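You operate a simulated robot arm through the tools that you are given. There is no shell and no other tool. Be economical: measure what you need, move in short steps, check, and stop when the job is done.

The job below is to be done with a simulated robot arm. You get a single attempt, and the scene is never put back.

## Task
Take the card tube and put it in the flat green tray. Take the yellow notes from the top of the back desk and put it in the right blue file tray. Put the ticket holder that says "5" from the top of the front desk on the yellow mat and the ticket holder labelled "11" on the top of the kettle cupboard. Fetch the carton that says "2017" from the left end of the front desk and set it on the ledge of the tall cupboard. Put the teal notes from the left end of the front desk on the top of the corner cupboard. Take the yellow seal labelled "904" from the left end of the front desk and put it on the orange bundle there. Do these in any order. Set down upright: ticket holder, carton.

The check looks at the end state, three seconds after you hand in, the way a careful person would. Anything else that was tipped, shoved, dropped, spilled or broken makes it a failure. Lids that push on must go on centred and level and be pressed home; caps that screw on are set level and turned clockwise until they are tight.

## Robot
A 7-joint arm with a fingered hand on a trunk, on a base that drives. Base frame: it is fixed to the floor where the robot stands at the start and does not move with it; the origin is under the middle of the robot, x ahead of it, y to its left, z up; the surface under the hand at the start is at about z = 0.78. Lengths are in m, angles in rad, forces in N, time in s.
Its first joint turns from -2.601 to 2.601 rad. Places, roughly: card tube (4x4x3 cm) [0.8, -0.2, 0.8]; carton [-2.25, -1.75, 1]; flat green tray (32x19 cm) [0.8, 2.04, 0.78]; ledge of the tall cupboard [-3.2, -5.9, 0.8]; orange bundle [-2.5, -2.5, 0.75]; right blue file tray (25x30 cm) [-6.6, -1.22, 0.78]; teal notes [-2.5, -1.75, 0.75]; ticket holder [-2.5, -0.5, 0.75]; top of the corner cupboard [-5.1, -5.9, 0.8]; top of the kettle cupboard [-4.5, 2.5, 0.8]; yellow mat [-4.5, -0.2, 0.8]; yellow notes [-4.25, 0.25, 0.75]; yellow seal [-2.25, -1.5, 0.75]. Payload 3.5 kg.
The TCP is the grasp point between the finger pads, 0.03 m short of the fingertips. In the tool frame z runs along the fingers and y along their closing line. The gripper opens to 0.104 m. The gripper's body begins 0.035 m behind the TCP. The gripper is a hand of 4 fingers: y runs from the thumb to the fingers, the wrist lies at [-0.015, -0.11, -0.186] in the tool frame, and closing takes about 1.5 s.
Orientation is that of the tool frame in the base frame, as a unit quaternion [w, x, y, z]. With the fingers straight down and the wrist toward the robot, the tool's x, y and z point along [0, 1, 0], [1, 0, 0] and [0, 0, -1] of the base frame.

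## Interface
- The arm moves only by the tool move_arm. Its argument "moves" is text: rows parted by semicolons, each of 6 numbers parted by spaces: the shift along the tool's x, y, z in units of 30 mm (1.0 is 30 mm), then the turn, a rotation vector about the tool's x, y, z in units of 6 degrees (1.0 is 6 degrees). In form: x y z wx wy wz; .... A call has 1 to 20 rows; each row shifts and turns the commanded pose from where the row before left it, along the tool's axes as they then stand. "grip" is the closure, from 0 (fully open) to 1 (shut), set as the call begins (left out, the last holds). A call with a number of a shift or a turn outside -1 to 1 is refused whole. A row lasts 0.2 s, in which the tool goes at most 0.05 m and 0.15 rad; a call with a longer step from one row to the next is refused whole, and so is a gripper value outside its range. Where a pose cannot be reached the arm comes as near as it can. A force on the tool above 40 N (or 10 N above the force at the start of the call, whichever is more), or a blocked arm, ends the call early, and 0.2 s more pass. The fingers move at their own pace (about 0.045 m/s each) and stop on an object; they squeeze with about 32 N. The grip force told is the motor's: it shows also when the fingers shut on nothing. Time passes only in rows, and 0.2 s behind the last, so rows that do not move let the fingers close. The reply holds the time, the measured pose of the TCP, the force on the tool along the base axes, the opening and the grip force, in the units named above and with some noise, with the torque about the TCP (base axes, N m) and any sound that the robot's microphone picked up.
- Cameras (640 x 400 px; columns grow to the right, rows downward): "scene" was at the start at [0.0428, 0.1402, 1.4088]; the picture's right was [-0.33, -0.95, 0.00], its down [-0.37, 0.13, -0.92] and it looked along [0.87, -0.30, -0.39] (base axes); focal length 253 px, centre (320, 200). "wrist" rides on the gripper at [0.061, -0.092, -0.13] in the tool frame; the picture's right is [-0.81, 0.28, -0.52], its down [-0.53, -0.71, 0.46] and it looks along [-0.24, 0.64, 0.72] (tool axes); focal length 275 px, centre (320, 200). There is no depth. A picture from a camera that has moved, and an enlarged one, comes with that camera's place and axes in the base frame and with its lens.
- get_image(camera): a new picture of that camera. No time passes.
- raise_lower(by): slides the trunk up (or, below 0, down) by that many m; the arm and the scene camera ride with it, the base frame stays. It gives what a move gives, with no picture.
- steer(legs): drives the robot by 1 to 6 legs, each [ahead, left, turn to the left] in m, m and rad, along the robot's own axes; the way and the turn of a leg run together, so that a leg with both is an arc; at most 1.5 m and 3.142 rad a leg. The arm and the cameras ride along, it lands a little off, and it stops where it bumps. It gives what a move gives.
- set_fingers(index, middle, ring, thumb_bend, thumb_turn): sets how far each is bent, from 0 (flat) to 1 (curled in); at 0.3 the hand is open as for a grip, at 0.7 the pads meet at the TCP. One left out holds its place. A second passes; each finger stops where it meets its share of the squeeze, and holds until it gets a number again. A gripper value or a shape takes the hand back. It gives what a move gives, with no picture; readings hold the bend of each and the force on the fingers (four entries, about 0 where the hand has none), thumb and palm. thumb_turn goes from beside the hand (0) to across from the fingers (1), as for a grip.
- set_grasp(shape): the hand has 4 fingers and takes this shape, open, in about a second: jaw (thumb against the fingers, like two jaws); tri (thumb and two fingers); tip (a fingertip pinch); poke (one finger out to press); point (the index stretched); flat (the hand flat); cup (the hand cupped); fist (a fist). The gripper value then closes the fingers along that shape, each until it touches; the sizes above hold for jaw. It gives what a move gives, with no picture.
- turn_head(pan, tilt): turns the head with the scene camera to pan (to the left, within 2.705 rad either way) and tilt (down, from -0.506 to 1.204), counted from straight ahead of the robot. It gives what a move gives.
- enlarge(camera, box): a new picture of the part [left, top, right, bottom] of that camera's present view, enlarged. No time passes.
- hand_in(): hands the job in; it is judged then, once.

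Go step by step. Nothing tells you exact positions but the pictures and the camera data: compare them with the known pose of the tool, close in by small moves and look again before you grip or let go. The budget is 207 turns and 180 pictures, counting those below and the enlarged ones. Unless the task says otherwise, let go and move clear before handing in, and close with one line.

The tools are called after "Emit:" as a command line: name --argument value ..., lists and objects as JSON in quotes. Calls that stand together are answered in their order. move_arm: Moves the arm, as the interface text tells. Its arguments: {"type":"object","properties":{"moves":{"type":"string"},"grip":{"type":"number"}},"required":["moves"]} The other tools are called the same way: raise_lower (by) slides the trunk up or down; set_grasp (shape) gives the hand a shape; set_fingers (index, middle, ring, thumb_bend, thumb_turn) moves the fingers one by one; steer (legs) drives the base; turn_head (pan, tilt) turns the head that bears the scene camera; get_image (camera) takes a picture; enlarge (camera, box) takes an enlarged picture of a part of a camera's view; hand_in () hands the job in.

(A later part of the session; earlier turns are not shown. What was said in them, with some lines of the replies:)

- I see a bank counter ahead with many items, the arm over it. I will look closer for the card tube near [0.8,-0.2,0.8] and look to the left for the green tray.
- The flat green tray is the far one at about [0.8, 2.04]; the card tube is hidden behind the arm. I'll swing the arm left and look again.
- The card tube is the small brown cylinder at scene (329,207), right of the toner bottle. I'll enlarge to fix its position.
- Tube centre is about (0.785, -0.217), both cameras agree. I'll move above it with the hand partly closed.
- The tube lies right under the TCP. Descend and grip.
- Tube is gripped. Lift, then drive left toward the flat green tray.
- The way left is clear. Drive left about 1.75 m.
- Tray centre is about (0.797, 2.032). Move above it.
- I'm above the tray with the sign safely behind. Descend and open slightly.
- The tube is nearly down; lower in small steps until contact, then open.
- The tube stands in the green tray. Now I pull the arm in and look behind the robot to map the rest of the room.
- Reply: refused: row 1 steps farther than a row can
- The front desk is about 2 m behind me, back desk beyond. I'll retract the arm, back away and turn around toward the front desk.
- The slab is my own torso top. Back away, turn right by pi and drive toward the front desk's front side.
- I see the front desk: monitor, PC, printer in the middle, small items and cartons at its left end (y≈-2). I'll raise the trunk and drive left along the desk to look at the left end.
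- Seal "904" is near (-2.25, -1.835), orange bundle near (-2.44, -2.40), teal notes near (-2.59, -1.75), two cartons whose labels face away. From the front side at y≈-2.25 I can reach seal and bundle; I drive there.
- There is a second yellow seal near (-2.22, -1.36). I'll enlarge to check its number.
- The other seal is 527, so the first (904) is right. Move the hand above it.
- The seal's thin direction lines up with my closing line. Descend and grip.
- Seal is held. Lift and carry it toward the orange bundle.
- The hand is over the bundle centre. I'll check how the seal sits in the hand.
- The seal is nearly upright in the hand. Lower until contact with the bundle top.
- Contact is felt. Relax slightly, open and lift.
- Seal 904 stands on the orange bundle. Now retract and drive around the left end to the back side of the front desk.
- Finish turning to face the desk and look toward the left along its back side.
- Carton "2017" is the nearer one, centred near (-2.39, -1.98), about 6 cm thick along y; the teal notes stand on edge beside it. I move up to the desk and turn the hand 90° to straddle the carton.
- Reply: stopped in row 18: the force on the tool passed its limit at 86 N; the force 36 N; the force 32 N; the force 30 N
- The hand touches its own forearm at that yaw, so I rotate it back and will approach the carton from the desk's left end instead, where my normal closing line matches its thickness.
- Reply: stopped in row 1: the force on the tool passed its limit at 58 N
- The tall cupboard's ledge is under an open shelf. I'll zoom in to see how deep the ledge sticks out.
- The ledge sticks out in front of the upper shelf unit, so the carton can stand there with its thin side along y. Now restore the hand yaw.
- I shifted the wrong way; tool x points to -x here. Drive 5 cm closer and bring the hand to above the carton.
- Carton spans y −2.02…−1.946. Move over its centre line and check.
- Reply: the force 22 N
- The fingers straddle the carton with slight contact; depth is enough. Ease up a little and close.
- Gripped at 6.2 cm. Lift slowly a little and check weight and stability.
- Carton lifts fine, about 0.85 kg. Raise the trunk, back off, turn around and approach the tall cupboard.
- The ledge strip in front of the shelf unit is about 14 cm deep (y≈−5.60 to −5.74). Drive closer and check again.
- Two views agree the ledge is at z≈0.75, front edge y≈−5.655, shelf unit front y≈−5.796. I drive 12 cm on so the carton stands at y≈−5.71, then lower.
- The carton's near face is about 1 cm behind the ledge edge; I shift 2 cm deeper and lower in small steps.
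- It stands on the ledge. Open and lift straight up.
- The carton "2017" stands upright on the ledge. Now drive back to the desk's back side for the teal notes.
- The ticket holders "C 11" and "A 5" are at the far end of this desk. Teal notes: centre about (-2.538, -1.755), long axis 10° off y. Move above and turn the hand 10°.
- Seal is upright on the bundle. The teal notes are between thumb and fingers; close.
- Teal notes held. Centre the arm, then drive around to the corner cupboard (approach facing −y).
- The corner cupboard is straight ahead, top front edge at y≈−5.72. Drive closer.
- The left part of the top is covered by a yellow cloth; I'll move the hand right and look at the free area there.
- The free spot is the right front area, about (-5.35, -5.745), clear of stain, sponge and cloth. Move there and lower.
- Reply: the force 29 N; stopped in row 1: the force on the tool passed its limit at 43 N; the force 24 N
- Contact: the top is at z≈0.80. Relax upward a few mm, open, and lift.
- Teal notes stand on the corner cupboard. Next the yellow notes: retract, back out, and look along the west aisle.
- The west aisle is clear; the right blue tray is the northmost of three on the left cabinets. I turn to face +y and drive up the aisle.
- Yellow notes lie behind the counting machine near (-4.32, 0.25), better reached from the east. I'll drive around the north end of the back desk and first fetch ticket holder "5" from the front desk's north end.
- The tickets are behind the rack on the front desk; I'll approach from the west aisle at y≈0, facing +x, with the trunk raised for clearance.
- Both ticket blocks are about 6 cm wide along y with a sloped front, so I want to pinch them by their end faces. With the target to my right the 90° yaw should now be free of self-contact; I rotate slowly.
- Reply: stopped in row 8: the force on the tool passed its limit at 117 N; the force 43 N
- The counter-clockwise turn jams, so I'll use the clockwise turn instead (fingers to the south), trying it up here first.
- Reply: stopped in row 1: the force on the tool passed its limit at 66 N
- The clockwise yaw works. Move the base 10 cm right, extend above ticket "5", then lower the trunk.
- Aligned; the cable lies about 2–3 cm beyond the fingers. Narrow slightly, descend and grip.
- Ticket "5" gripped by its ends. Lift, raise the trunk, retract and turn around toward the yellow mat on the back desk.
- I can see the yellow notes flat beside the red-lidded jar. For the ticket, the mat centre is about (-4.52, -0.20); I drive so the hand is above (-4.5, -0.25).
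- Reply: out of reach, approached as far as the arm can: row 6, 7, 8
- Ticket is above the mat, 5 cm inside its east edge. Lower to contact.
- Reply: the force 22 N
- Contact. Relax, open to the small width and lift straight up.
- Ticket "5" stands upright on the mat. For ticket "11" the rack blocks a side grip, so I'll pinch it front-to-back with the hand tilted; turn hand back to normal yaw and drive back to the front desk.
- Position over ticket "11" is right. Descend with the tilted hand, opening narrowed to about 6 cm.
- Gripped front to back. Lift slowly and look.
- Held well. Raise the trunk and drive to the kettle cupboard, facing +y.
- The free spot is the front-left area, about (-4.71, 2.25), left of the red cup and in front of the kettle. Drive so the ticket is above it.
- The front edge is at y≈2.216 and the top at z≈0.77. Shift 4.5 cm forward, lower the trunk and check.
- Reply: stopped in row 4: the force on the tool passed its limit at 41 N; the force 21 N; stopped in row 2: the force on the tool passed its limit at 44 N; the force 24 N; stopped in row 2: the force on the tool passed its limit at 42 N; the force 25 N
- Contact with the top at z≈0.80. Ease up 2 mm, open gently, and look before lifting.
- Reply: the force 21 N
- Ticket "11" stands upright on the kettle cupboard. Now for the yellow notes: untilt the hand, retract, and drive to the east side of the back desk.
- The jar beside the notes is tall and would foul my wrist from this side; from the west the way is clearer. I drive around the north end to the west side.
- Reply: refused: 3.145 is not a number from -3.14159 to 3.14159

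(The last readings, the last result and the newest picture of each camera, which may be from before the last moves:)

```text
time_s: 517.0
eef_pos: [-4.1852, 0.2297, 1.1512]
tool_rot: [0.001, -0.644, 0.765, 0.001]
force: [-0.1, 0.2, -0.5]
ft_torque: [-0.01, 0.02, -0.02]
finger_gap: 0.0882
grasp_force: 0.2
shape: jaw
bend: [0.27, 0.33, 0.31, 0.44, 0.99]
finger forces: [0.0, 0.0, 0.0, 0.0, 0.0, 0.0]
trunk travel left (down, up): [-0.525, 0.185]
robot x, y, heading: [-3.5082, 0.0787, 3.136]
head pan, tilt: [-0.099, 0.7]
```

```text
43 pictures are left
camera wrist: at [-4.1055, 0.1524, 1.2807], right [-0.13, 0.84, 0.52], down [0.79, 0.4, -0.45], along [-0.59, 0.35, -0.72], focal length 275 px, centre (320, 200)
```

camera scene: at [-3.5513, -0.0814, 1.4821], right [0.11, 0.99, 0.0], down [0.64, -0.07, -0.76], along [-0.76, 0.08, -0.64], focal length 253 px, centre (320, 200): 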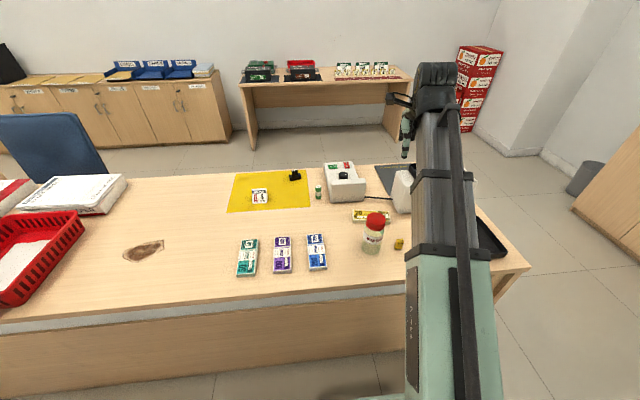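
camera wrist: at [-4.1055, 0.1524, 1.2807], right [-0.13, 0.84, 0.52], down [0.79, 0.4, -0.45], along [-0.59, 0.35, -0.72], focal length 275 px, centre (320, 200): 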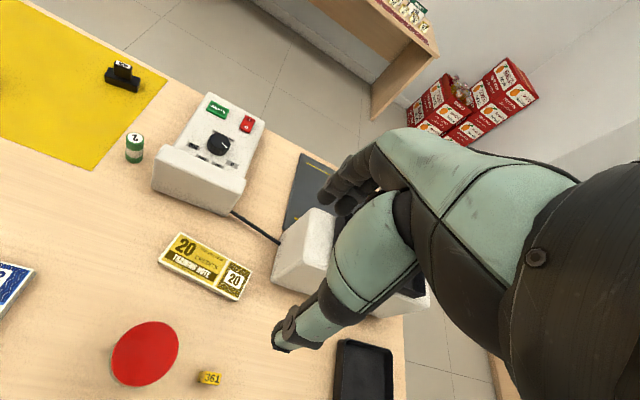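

Emit:
steer --legs '[[0, -1.12, 0], [1.5, 0, 0], [0.15, 0, 0], [0, 0, 3.141], [0, -0.93, 0]]'

Emit:
turn_head --pan 0.1 --tilt 0.65

Emit:
get_image --camera "scene"

Emit:
get_image --camera "wrist"

```text
time_s: 542.8
eef_pos: [-4.3755, 0.1997, 1.1496]
tool_rot: [0.001, 0.73, 0.684, -0.001]
force: [0.0, -0.4, 0.0]
ft_torque: [0.0, -0.01, -0.01]
finger_gap: 0.0882
grasp_force: 0.1
shape: jaw
bend: [0.27, 0.33, 0.31, 0.44, 0.99]
finger forces: [0.0, 0.1, 0.0, 0.0, 0.0, 0.1]
trunk travel left (down, up): [-0.525, 0.185]
robot x, y, heading: [-5.0623, 0.2766, 0.1]
head pan, tilt: [-0.099, 0.7]
```

```text
time_s: 543.5
eef_pos: [-4.3756, 0.2008, 1.1504]
tool_rot: [0.0, 0.73, 0.683, -0.001]
force: [-0.4, 0.0, 0.6]
ft_torque: [0.0, -0.02, 0.0]
finger_gap: 0.0884
grasp_force: 0.2
shape: jaw
bend: [0.27, 0.33, 0.31, 0.44, 0.99]
finger forces: [0.0, 0.0, 0.0, 0.0, 0.0, 0.0]
trunk travel left (down, up): [-0.525, 0.185]
robot x, y, heading: [-5.0674, 0.2751, 0.106]
head pan, tilt: [0.099, 0.649]
```

```text
42 pictures are left
camera scene: at [-5.0378, 0.459, 1.4864], right [0.2, -0.98, 0.0], down [-0.59, -0.12, -0.8], along [0.78, 0.16, -0.6], focal length 253 px, centre (320, 200)
```

scene: 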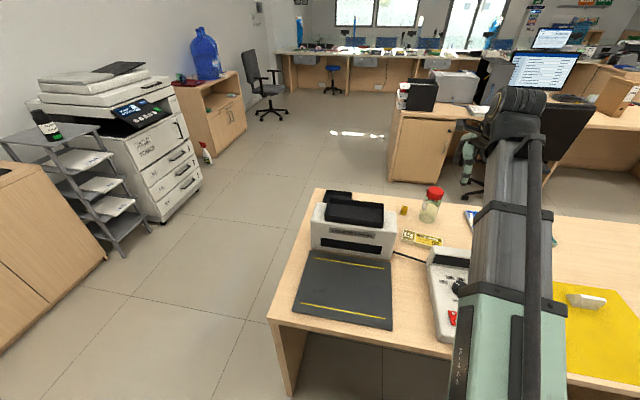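

```text
41 pictures are left
camera wrist: at [-4.463, 0.2674, 1.2807], right [0.22, -0.83, 0.52], down [-0.75, -0.49, -0.45], along [0.63, -0.29, -0.72], focal length 275 px, centre (320, 200)
```

wrist: 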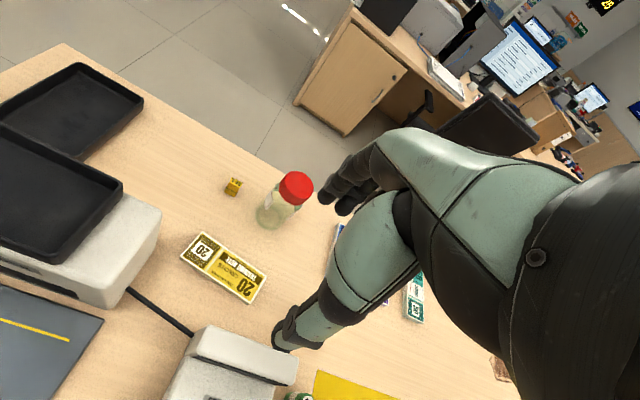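

From here the wrist passes over the low machine. Turn slightly, move above the notes, lower the trunk, and verify.

Emit:
move_arm --moves "0 0 0 0 0 0.72;0.3 0.9 0 0 0 0;0.3 0.9 0 0 0 0;0.3 0.9 0 0 0 0;0.2 0.57 0 0 0 0;0 0 0 0 0 0" --grip 0.28

Emit:
raise_lower --by -0.1

Emit:
move_arm --moves "0 0 1 0 0 0;0 0 1 0 0 0;0 0 1 0 0 0;0 0 1 0 0 0;0 0 1 0 0 0;0 0 0 0 0 0"

Emit:
get_image --camera "wrist"

```text
time_s: 544.9
eef_pos: [-4.2734, 0.2189, 1.1503]
tool_rot: [0.001, 0.755, 0.655, 0.0]
force: [0.6, 0.7, -0.3]
ft_torque: [0.0, 0.0, 0.0]
finger_gap: 0.075
grasp_force: 0.1
shape: jaw
bend: [0.27, 0.36, 0.33, 0.57, 0.99]
finger forces: [0.1, 0.0, 0.0, 0.1, 0.1, 0.0]
trunk travel left (down, up): [-0.525, 0.185]
robot x, y, heading: [-5.0625, 0.2797, 0.097]
head pan, tilt: [0.099, 0.649]
```

```text
time_s: 546.3
eef_pos: [-4.274, 0.2201, 1.0516]
tool_rot: [0.001, 0.755, 0.655, 0.0]
force: [0.2, -0.4, 0.7]
ft_torque: [0.01, 0.0, -0.02]
finger_gap: 0.0752
grasp_force: 0.2
shape: jaw
bend: [0.27, 0.36, 0.33, 0.57, 0.99]
finger forces: [0.1, 0.0, 0.0, 0.0, 0.0, 0.0]
trunk travel left (down, up): [-0.425, 0.285]
robot x, y, heading: [-5.059, 0.2734, 0.104]
head pan, tilt: [0.099, 0.649]
```

```text
time_s: 547.7
eef_pos: [-4.2736, 0.2201, 0.9007]
tool_rot: [0.0, 0.755, 0.655, 0.0]
force: [1.2, 0.2, -0.2]
ft_torque: [-0.01, 0.04, 0.0]
finger_gap: 0.0752
grasp_force: 0.0
shape: jaw
bend: [0.27, 0.36, 0.33, 0.57, 0.99]
finger forces: [0.0, 0.1, 0.1, 0.1, 0.0, 0.0]
trunk travel left (down, up): [-0.425, 0.285]
robot x, y, heading: [-5.0645, 0.2755, 0.1]
head pan, tilt: [0.099, 0.649]
```

```text
40 pictures are left
camera wrist: at [-4.3557, 0.2931, 1.03], right [0.16, -0.84, 0.52], down [-0.78, -0.43, -0.45], along [0.6, -0.33, -0.72], focal length 275 px, centre (320, 200)
```

wrist: 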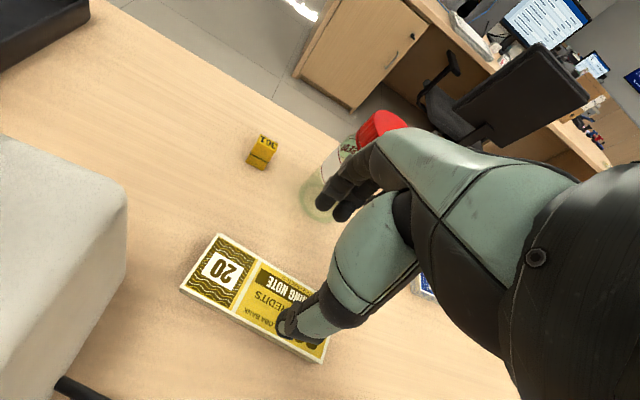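

Emit:
move_arm --moves "0 0 1 0 0 0;0 0 1 0 0 0;0 0 1 0 0 0;0 0 0.5 0 0 0;0 0 0.37 0 0 0;0 0 0 0 0 0"

Emit:
move_arm --moves "0 0 0 0 0 0;0 0 0 0 0 0;0 0 0 0 0 0;0 0 0 0 0 0;0 0 0 0 0 0;0 0 0 0 0 0;0 0 0 0 0 0" --grip 1

Emit:
get_image --camera "wrist"

```text
time_s: 549.1
eef_pos: [-4.2747, 0.2187, 0.7842]
tool_rot: [0.0, 0.755, 0.655, -0.001]
force: [0.2, -0.2, -0.3]
ft_torque: [0.0, 0.01, -0.01]
finger_gap: 0.075
grasp_force: 0.0
shape: jaw
bend: [0.27, 0.36, 0.33, 0.57, 0.99]
finger forces: [0.0, 0.1, 0.0, 0.1, 0.0, 0.0]
trunk travel left (down, up): [-0.425, 0.285]
robot x, y, heading: [-5.062, 0.2766, 0.101]
head pan, tilt: [0.099, 0.649]
```

```text
time_s: 550.7
eef_pos: [-4.2752, 0.2196, 0.784]
tool_rot: [0.001, 0.755, 0.655, -0.001]
force: [0.1, 0.0, 0.4]
ft_torque: [0.03, 0.03, 0.0]
finger_gap: 0.0537
grasp_force: 31.5
shape: jaw
bend: [0.74, 0.44, 0.42, 0.69, 1.0]
finger forces: [16.3, 8.9, 3.9, 0.0, 29.2, 0.0]
trunk travel left (down, up): [-0.425, 0.285]
robot x, y, heading: [-5.0597, 0.2772, 0.097]
head pan, tilt: [0.099, 0.649]
```

```text
39 pictures are left
camera wrist: at [-4.3567, 0.2923, 0.9144], right [0.16, -0.84, 0.52], down [-0.78, -0.43, -0.45], along [0.6, -0.33, -0.72], focal length 275 px, centre (320, 200)
```

wrist: 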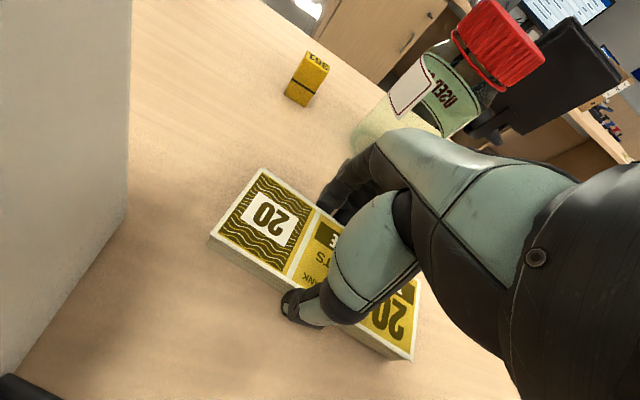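

Gripped across its width. Lift and check.

Emit:
move_arm --moves "0 0 -0.3 0 0 0;0 0 -0.7 0 0 0;0 0 -1 0 0 0;0 0 -1 0 0 0;0 0 -1 0 0 0;0 0 -1 0 0 0;0 0 -1 0 0 0;0 0 -1 0 0 0;0 0 -1 0 0 0;0 0 -1 0 0 0;0 -1 0 0 0 0;0 -1 0 0 0 0;0 -1 0 0 0 0"

Emit:
get_image --camera "wrist"

```text
time_s: 553.5
eef_pos: [-4.3621, 0.2321, 1.0544]
tool_rot: [0.001, 0.755, 0.655, -0.001]
force: [-0.4, -0.1, -0.8]
ft_torque: [-0.01, 0.02, 0.0]
finger_gap: 0.0535
grasp_force: 32.1
shape: jaw
bend: [0.74, 0.44, 0.42, 0.69, 1.0]
finger forces: [16.3, 8.9, 4.0, 0.0, 29.6, 0.1]
trunk travel left (down, up): [-0.425, 0.285]
robot x, y, heading: [-5.0609, 0.2746, 0.106]
head pan, tilt: [0.099, 0.649]
```

```text
38 pictures are left
camera wrist: at [-4.445, 0.3041, 1.1846], right [0.16, -0.84, 0.52], down [-0.78, -0.43, -0.45], along [0.6, -0.33, -0.72], focal length 275 px, centre (320, 200)
```

wrist: 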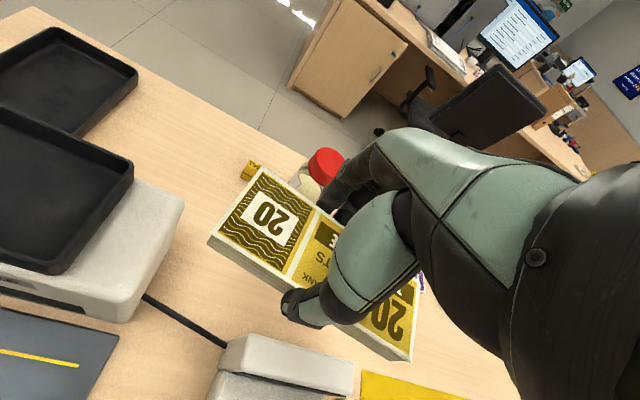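

Held level. Raise the trunk, back off, turn to face the west cabinets and go to the right blue tray.

Emit:
raise_lower --by 0.2

Emit:
steer --legs '[[-0.55, 0, -0.1], [0, 0, 1.571], [0, 0, 1.571], [0, 1.4, 0]]'

Emit:
turn_head --pan 0.25 --tilt 0.65

Emit:
get_image --camera "scene"

Emit:
get_image --camera "wrist"

```text
time_s: 555.6
eef_pos: [-4.3619, 0.2318, 1.2539]
tool_rot: [0.001, 0.755, 0.655, 0.0]
force: [0.1, -0.5, -0.2]
ft_torque: [0.0, -0.02, 0.0]
finger_gap: 0.0536
grasp_force: 31.9
shape: jaw
bend: [0.74, 0.44, 0.42, 0.69, 1.0]
finger forces: [16.4, 8.8, 4.0, 0.0, 29.3, 0.0]
trunk travel left (down, up): [-0.625, 0.085]
robot x, y, heading: [-5.0636, 0.2805, 0.103]
head pan, tilt: [0.099, 0.649]
```

```text
time_s: 573.0
eef_pos: [-6.2434, -1.0526, 1.2547]
tool_rot: [0.001, -0.634, 0.773, 0.0]
force: [0.5, -0.1, -1.8]
ft_torque: [0.03, 0.02, 0.01]
finger_gap: 0.0526
grasp_force: 31.7
shape: jaw
bend: [0.74, 0.45, 0.42, 0.69, 1.0]
finger forces: [16.2, 8.6, 4.0, 0.1, 28.6, 0.0]
trunk travel left (down, up): [-0.625, 0.085]
robot x, y, heading: [-5.5503, -1.1376, -3.097]
head pan, tilt: [0.099, 0.649]
```

```text
time_s: 573.7
eef_pos: [-6.242, -1.0529, 1.2545]
tool_rot: [0.001, -0.634, 0.774, 0.0]
force: [0.1, -0.1, -1.9]
ft_torque: [-0.01, -0.01, 0.02]
finger_gap: 0.0528
grasp_force: 31.8
shape: jaw
bend: [0.74, 0.45, 0.42, 0.69, 1.0]
finger forces: [16.1, 8.6, 4.0, 0.0, 28.7, 0.0]
trunk travel left (down, up): [-0.625, 0.085]
robot x, y, heading: [-5.5454, -1.1382, -3.097]
head pan, tilt: [0.25, 0.649]
```

```text
37 pictures are left
camera scene: at [-5.5776, -1.3301, 1.5865], right [-0.29, 0.96, 0.0], down [0.58, 0.18, -0.8], along [-0.76, -0.23, -0.6], focal length 253 px, centre (320, 200)
```

scene: 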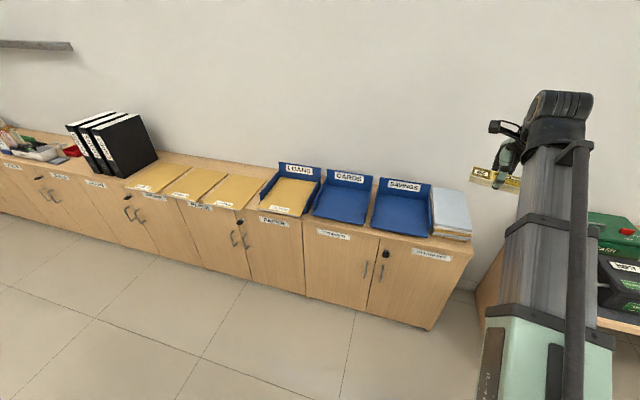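

```text
36 pictures are left
camera wrist: at [-6.1654, -1.1314, 1.3846], right [-0.11, 0.85, 0.52], down [0.8, 0.38, -0.45], along [-0.58, 0.37, -0.72], focal length 275 px, centre (320, 200)
```

wrist: 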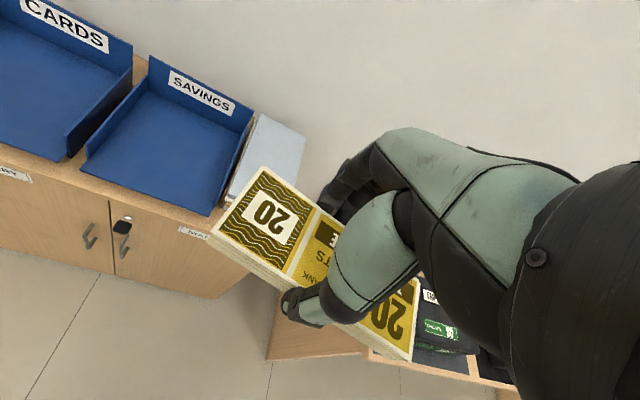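

Savings tray floor centre is about (-6.61, -1.225). Drive closer and align.

Emit:
steer --legs '[[0.28, 0.19, -0.045]]'

Emit:
move_arm --moves "0 0 0 0 0 -0.8;0 0 0 0 0 -0.6;0 0 0 0 0 0"

Emit:
get_image --camera "wrist"

```text
time_s: 576.0
eef_pos: [-6.5192, -1.2207, 1.2533]
tool_rot: [0.001, -0.618, 0.787, 0.001]
force: [0.9, 0.5, -1.5]
ft_torque: [0.03, 0.02, -0.02]
finger_gap: 0.0525
grasp_force: 32.2
shape: jaw
bend: [0.74, 0.45, 0.42, 0.69, 1.0]
finger forces: [16.2, 8.6, 3.9, 0.1, 28.7, 0.0]
trunk travel left (down, up): [-0.625, 0.085]
robot x, y, heading: [-5.8248, -1.3313, -3.14]
head pan, tilt: [0.25, 0.649]
```

```text
time_s: 576.8
eef_pos: [-6.5192, -1.221, 1.2554]
tool_rot: [0.0, -0.674, 0.739, 0.0]
force: [0.3, 0.4, -1.4]
ft_torque: [-0.04, -0.01, -0.01]
finger_gap: 0.0527
grasp_force: 32.0
shape: jaw
bend: [0.74, 0.45, 0.42, 0.69, 1.0]
finger forces: [16.2, 8.6, 4.0, 0.0, 28.7, 0.1]
trunk travel left (down, up): [-0.625, 0.085]
robot x, y, heading: [-5.8249, -1.3329, -3.141]
head pan, tilt: [0.25, 0.649]
```

```text
35 pictures are left
camera wrist: at [-6.433, -1.2907, 1.385], right [-0.2, 0.83, 0.52], down [0.76, 0.47, -0.45], along [-0.62, 0.3, -0.72], focal length 275 px, centre (320, 200)
```

wrist: 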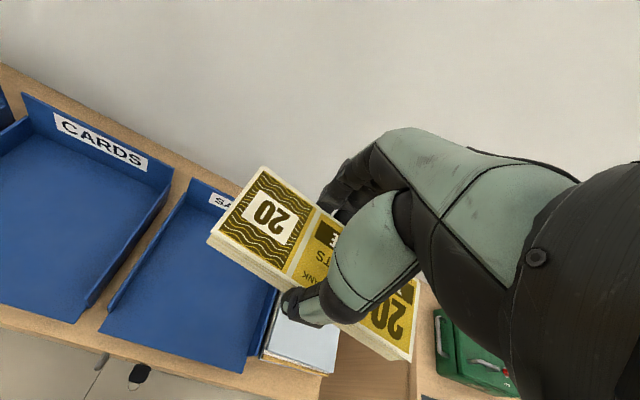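

Emit:
move_arm --moves "0.2 1 0 0 0 0;0.2 1 0 0 0 0;0.1 0.83 0 0 0 0;0 0 0 0 0 0"

Emit:
raise_lower --by -0.2

Emit:
move_arm --moves "0 0 1 0 0 0;0 0 1 0 0 0;0 0 1 0 0 0;0 0 1 0 0 0;0 0 1 0 0 0;0 0 0.5 0 0 0;0 0 0 0 0 0"

Emit:
get_image --camera "wrist"

Emit:
get_image --camera "scene"

```text
time_s: 577.8
eef_pos: [-6.6061, -1.2301, 1.2521]
tool_rot: [0.001, -0.674, 0.739, 0.0]
force: [0.0, -0.7, -0.9]
ft_torque: [-0.01, 0.0, 0.01]
finger_gap: 0.0527
grasp_force: 32.0
shape: jaw
bend: [0.74, 0.45, 0.42, 0.69, 1.0]
finger forces: [16.2, 8.7, 4.0, 0.1, 29.0, 0.0]
trunk travel left (down, up): [-0.625, 0.085]
robot x, y, heading: [-5.8248, -1.3335, -3.142]
head pan, tilt: [0.25, 0.649]
```

```text
time_s: 579.9
eef_pos: [-6.6038, -1.229, 1.0538]
tool_rot: [0.001, -0.674, 0.739, 0.001]
force: [-0.2, -0.1, -1.2]
ft_torque: [0.01, 0.01, 0.03]
finger_gap: 0.0528
grasp_force: 31.5
shape: jaw
bend: [0.74, 0.45, 0.42, 0.69, 1.0]
finger forces: [16.1, 8.7, 4.0, 0.1, 28.9, 0.1]
trunk travel left (down, up): [-0.425, 0.285]
robot x, y, heading: [-5.83, -1.336, -3.136]
head pan, tilt: [0.25, 0.649]
```

```text
time_s: 581.5
eef_pos: [-6.6048, -1.2287, 0.888]
tool_rot: [0.001, -0.673, 0.739, 0.001]
force: [0.1, -0.3, -0.6]
ft_torque: [0.0, -0.03, 0.02]
finger_gap: 0.0524
grasp_force: 32.1
shape: jaw
bend: [0.74, 0.45, 0.42, 0.69, 1.0]
finger forces: [16.3, 8.6, 4.0, 0.0, 28.8, 0.0]
trunk travel left (down, up): [-0.425, 0.285]
robot x, y, heading: [-5.8283, -1.335, -3.137]
head pan, tilt: [0.25, 0.649]
```

```text
34 pictures are left
camera wrist: at [-6.5199, -1.2994, 1.0189], right [-0.2, 0.83, 0.52], down [0.76, 0.46, -0.45], along [-0.62, 0.3, -0.72], focal length 275 px, centre (320, 200)
```

wrist: 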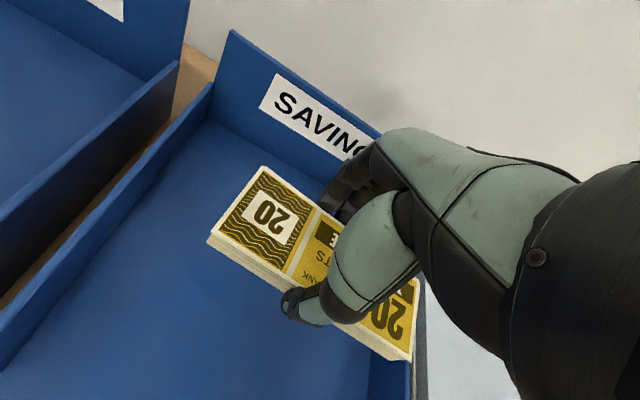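

```text
33 pictures are left
camera scene: at [-5.8654, -1.5262, 1.3865], right [-0.25, 0.97, 0.0], down [0.59, 0.15, -0.8], along [-0.77, -0.2, -0.6], focal length 253 px, centre (320, 200)
```

scene: 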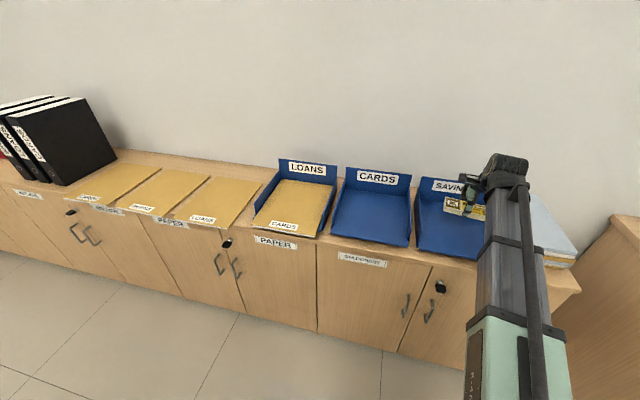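

Notes are over the tray. Shift 1 cm left to centre, then lower in small steps to contact.

Emit:
move_arm --moves "0.4 0 0.5 0 0 0;0 0 0.5 0 0 0;0 0 0.5 0 0 0;0 0 0 0 0 0"

Emit:
move_arm --moves "0 0 0.15 0 0 0;0 0 0.15 0 0 0;0 0 0 0 0 0"

Emit:
move_arm --moves "0 0 0.12 0 0 0;0 0 0 0 0 0"

Emit:
get_image --camera "wrist"

```text
time_s: 582.5
eef_pos: [-6.6067, -1.24, 0.8427]
tool_rot: [0.0, -0.674, 0.739, 0.0]
force: [0.3, 0.4, -1.6]
ft_torque: [-0.01, 0.01, 0.0]
finger_gap: 0.0525
grasp_force: 32.4
shape: jaw
bend: [0.74, 0.45, 0.42, 0.69, 1.0]
finger forces: [16.2, 8.6, 4.0, 0.1, 28.7, 0.0]
trunk travel left (down, up): [-0.425, 0.285]
robot x, y, heading: [-5.8276, -1.3316, -3.14]
head pan, tilt: [0.25, 0.649]
```

```text
time_s: 583.3
eef_pos: [-6.6059, -1.2394, 0.8334]
tool_rot: [0.0, -0.674, 0.739, 0.002]
force: [0.4, 0.1, -1.7]
ft_torque: [-0.02, 0.01, 0.01]
finger_gap: 0.0524
grasp_force: 32.1
shape: jaw
bend: [0.74, 0.45, 0.42, 0.69, 1.0]
finger forces: [16.2, 8.5, 4.0, 0.0, 28.7, 0.0]
trunk travel left (down, up): [-0.425, 0.285]
robot x, y, heading: [-5.8263, -1.3318, -3.136]
head pan, tilt: [0.25, 0.649]
```

```text
time_s: 583.9
eef_pos: [-6.6067, -1.2402, 0.8301]
tool_rot: [0.001, -0.674, 0.739, 0.0]
force: [0.4, 0.3, -1.1]
ft_torque: [-0.01, 0.0, -0.01]
finger_gap: 0.0526
grasp_force: 31.6
shape: jaw
bend: [0.74, 0.45, 0.42, 0.69, 1.0]
finger forces: [16.2, 8.6, 4.0, 0.0, 28.8, 0.0]
trunk travel left (down, up): [-0.425, 0.285]
robot x, y, heading: [-5.8285, -1.3344, -3.139]
head pan, tilt: [0.25, 0.649]
```

```text
32 pictures are left
camera wrist: at [-6.5213, -1.3104, 0.9601], right [-0.2, 0.83, 0.52], down [0.76, 0.46, -0.45], along [-0.62, 0.3, -0.72], focal length 275 px, centre (320, 200)
```

wrist: 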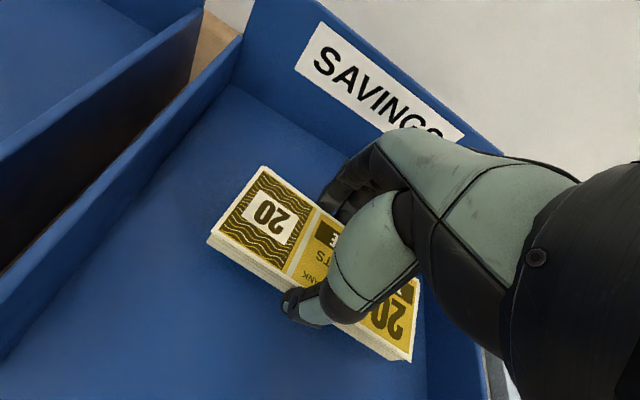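

Emit:
move_arm --moves "0 0 0.15 0 0 0;0 0 0 0 0 0"

Emit:
move_arm --moves "0 0 0.12 0 0 0;0 0 0 0 0 0"

Emit:
move_arm --moves "0 0 0.12 0 0 0;0 0 0 0 0 0"

Emit:
move_arm --moves "0 0 0.12 0 0 0;0 0 0 0 0 0"

```text
time_s: 584.5
eef_pos: [-6.606, -1.2402, 0.8255]
tool_rot: [0.001, -0.673, 0.739, 0.001]
force: [-0.2, -0.4, -0.8]
ft_torque: [-0.01, 0.01, -0.01]
finger_gap: 0.0525
grasp_force: 32.0
shape: jaw
bend: [0.74, 0.45, 0.42, 0.69, 1.0]
finger forces: [16.1, 8.6, 4.0, 0.1, 28.7, 0.0]
trunk travel left (down, up): [-0.425, 0.285]
robot x, y, heading: [-5.8256, -1.3376, -3.137]
head pan, tilt: [0.25, 0.649]
```

```text
time_s: 585.1
eef_pos: [-6.6057, -1.2403, 0.8211]
tool_rot: [0.0, -0.674, 0.739, 0.001]
force: [0.2, -0.4, -0.8]
ft_torque: [0.01, 0.0, 0.01]
finger_gap: 0.0527
grasp_force: 31.6
shape: jaw
bend: [0.74, 0.45, 0.42, 0.69, 1.0]
finger forces: [16.1, 8.7, 4.0, 0.0, 28.7, 0.0]
trunk travel left (down, up): [-0.425, 0.285]
robot x, y, heading: [-5.8271, -1.3357, -3.141]
head pan, tilt: [0.25, 0.649]
```

```text
time_s: 585.7
eef_pos: [-6.6053, -1.2398, 0.8187]
tool_rot: [0.0, -0.674, 0.739, 0.0]
force: [-0.2, 0.9, -1.0]
ft_torque: [-0.02, -0.02, 0.04]
finger_gap: 0.0527
grasp_force: 32.0
shape: jaw
bend: [0.74, 0.45, 0.42, 0.69, 1.0]
finger forces: [16.2, 8.6, 4.0, 0.0, 28.8, 0.0]
trunk travel left (down, up): [-0.425, 0.285]
robot x, y, heading: [-5.8293, -1.3336, -3.142]
head pan, tilt: [0.25, 0.649]
```

```text
time_s: 586.3
eef_pos: [-6.6055, -1.2405, 0.8143]
tool_rot: [0.001, -0.673, 0.739, 0.001]
force: [0.5, -0.6, -1.3]
ft_torque: [-0.04, -0.03, -0.01]
finger_gap: 0.0524
grasp_force: 31.9
shape: jaw
bend: [0.74, 0.45, 0.42, 0.69, 1.0]
finger forces: [16.1, 8.6, 4.0, 0.1, 28.8, 0.0]
trunk travel left (down, up): [-0.425, 0.285]
robot x, y, heading: [-5.8261, -1.3344, -3.134]
head pan, tilt: [0.25, 0.649]
```

Emit:
move_arm --moves "0 0 0.15 0 0 0;0 0 0 0 0 0"

Emit:
move_arm --moves "0 0 0.12 0 0 0;0 0 0 0 0 0"

Emit:
move_arm --moves "0 0 0.12 0 0 0;0 0 0 0 0 0"

Emit:
get_image --camera "wrist"

```text
time_s: 586.9
eef_pos: [-6.6053, -1.2399, 0.8114]
tool_rot: [0.0, -0.674, 0.739, 0.002]
force: [-0.6, 0.3, 7.2]
ft_torque: [0.05, -0.03, 0.02]
finger_gap: 0.0526
grasp_force: 32.0
shape: jaw
bend: [0.74, 0.45, 0.42, 0.69, 1.0]
finger forces: [16.8, 9.1, 4.5, 0.0, 29.7, 0.1]
trunk travel left (down, up): [-0.425, 0.285]
robot x, y, heading: [-5.8268, -1.3375, -3.14]
head pan, tilt: [0.25, 0.649]
```

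```text
time_s: 587.5
eef_pos: [-6.6056, -1.24, 0.8097]
tool_rot: [-0.001, -0.674, 0.739, 0.002]
force: [-0.9, 1.8, 27.0]
ft_torque: [0.11, 0.05, 0.03]
finger_gap: 0.0534
grasp_force: 31.9
shape: jaw
bend: [0.74, 0.44, 0.42, 0.69, 1.0]
finger forces: [18.2, 10.7, 5.1, 0.0, 32.2, 0.0]
trunk travel left (down, up): [-0.425, 0.285]
robot x, y, heading: [-5.8288, -1.3375, -3.137]
head pan, tilt: [0.25, 0.649]
```

```text
time_s: 587.9
eef_pos: [-6.606, -1.2407, 0.8099]
tool_rot: [-0.004, -0.673, 0.74, 0.005]
force: [2.5, 0.6, 25.1]
ft_torque: [0.02, -0.23, 0.02]
finger_gap: 0.054
grasp_force: 32.3
shape: jaw
bend: [0.74, 0.44, 0.43, 0.69, 1.0]
finger forces: [17.0, 9.5, 4.7, 0.0, 33.9, 0.0]
trunk travel left (down, up): [-0.425, 0.285]
robot x, y, heading: [-5.825, -1.3299, -3.134]
head pan, tilt: [0.25, 0.649]
stopped in row 1: the force on the tool passed its limit at 44 N (the readings are from after the stop); the commanded pose is now the measured one
```

```text
31 pictures are left
camera wrist: at [-6.5191, -1.3108, 0.9393], right [-0.19, 0.83, 0.52], down [0.75, 0.46, -0.46], along [-0.63, 0.3, -0.72], focal length 275 px, centre (320, 200)
```

wrist: 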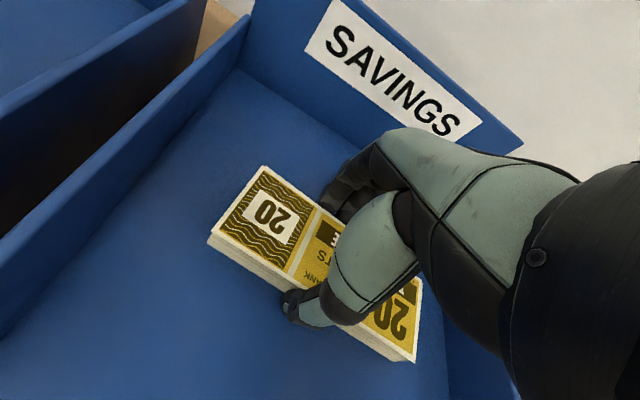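

Contact with the tray floor. Ease up, open, lift and look.

Emit:
move_arm --moves "0 0 -0.1 0 0 0;0 0 0 0 0 0"

Emit:
move_arm --moves "0 0 0 0 0 0;0 0 0 0 0 0;0 0 0 0 0 0;0 0 0 0 0 0;0 0 0 0 0 0;0 0 0 0 0 0" --grip 0.22

Emit:
move_arm --moves "0 0 -0.5 0 0 0;0 0 -1 0 0 0;0 0 -1 0 0 0;0 0 -1 0 0 0;0 0 -1 0 0 0;0 0 -1 0 0 0;0 0 -1 0 0 0;0 0 -1 0 0 0;0 -1 0 0 0 0;0 -1 0 0 0 0;0 -1 0 0 0 0;0 -1 0 0 0 0"

Emit:
get_image --camera "wrist"

```text
time_s: 588.5
eef_pos: [-6.6054, -1.2406, 0.8096]
tool_rot: [-0.001, -0.673, 0.739, 0.003]
force: [0.6, 0.5, 17.6]
ft_torque: [0.04, -0.11, 0.02]
finger_gap: 0.0539
grasp_force: 32.5
shape: jaw
bend: [0.74, 0.44, 0.42, 0.69, 1.0]
finger forces: [17.7, 9.9, 4.8, 0.0, 32.6, 0.0]
trunk travel left (down, up): [-0.425, 0.285]
robot x, y, heading: [-5.8262, -1.3336, -3.135]
head pan, tilt: [0.25, 0.649]
```

```text
time_s: 589.9
eef_pos: [-6.6071, -1.2409, 0.8079]
tool_rot: [-0.001, -0.673, 0.74, 0.003]
force: [-0.5, 0.4, 0.7]
ft_torque: [-0.03, 0.01, 0.05]
finger_gap: 0.0808
grasp_force: 0.1
shape: jaw
bend: [0.27, 0.35, 0.32, 0.52, 0.99]
finger forces: [0.0, 0.3, 0.0, 0.0, 0.1, 0.0]
trunk travel left (down, up): [-0.425, 0.285]
robot x, y, heading: [-5.8296, -1.3341, -3.138]
head pan, tilt: [0.25, 0.649]
```

```text
time_s: 592.5
eef_pos: [-6.4864, -1.2516, 1.0323]
tool_rot: [-0.001, -0.673, 0.739, 0.003]
force: [-0.1, 0.5, 0.6]
ft_torque: [0.02, -0.03, -0.01]
finger_gap: 0.0807
grasp_force: 0.1
shape: jaw
bend: [0.27, 0.35, 0.32, 0.52, 0.99]
finger forces: [0.0, 0.0, 0.1, 0.0, 0.1, 0.1]
trunk travel left (down, up): [-0.425, 0.285]
robot x, y, heading: [-5.8271, -1.3366, -3.138]
head pan, tilt: [0.25, 0.649]
```

```text
30 pictures are left
camera wrist: at [-6.4004, -1.3219, 1.1633], right [-0.2, 0.83, 0.52], down [0.76, 0.46, -0.46], along [-0.62, 0.3, -0.72], focal length 275 px, centre (320, 200)
```

wrist: 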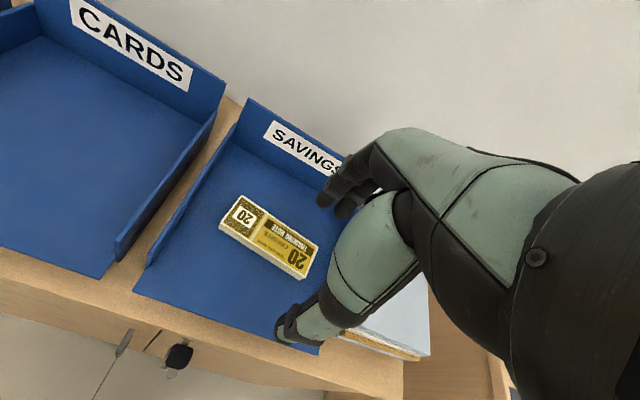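

The yellow notes lie flat in the right blue tray, and every other item was seen standing or lying in its place. The hand is clear, so I hand in.

Emit:
hand_in

```text
The job is handed in.
```

All seven items are at their places, the hand was clear of everything, and the job is handed in.
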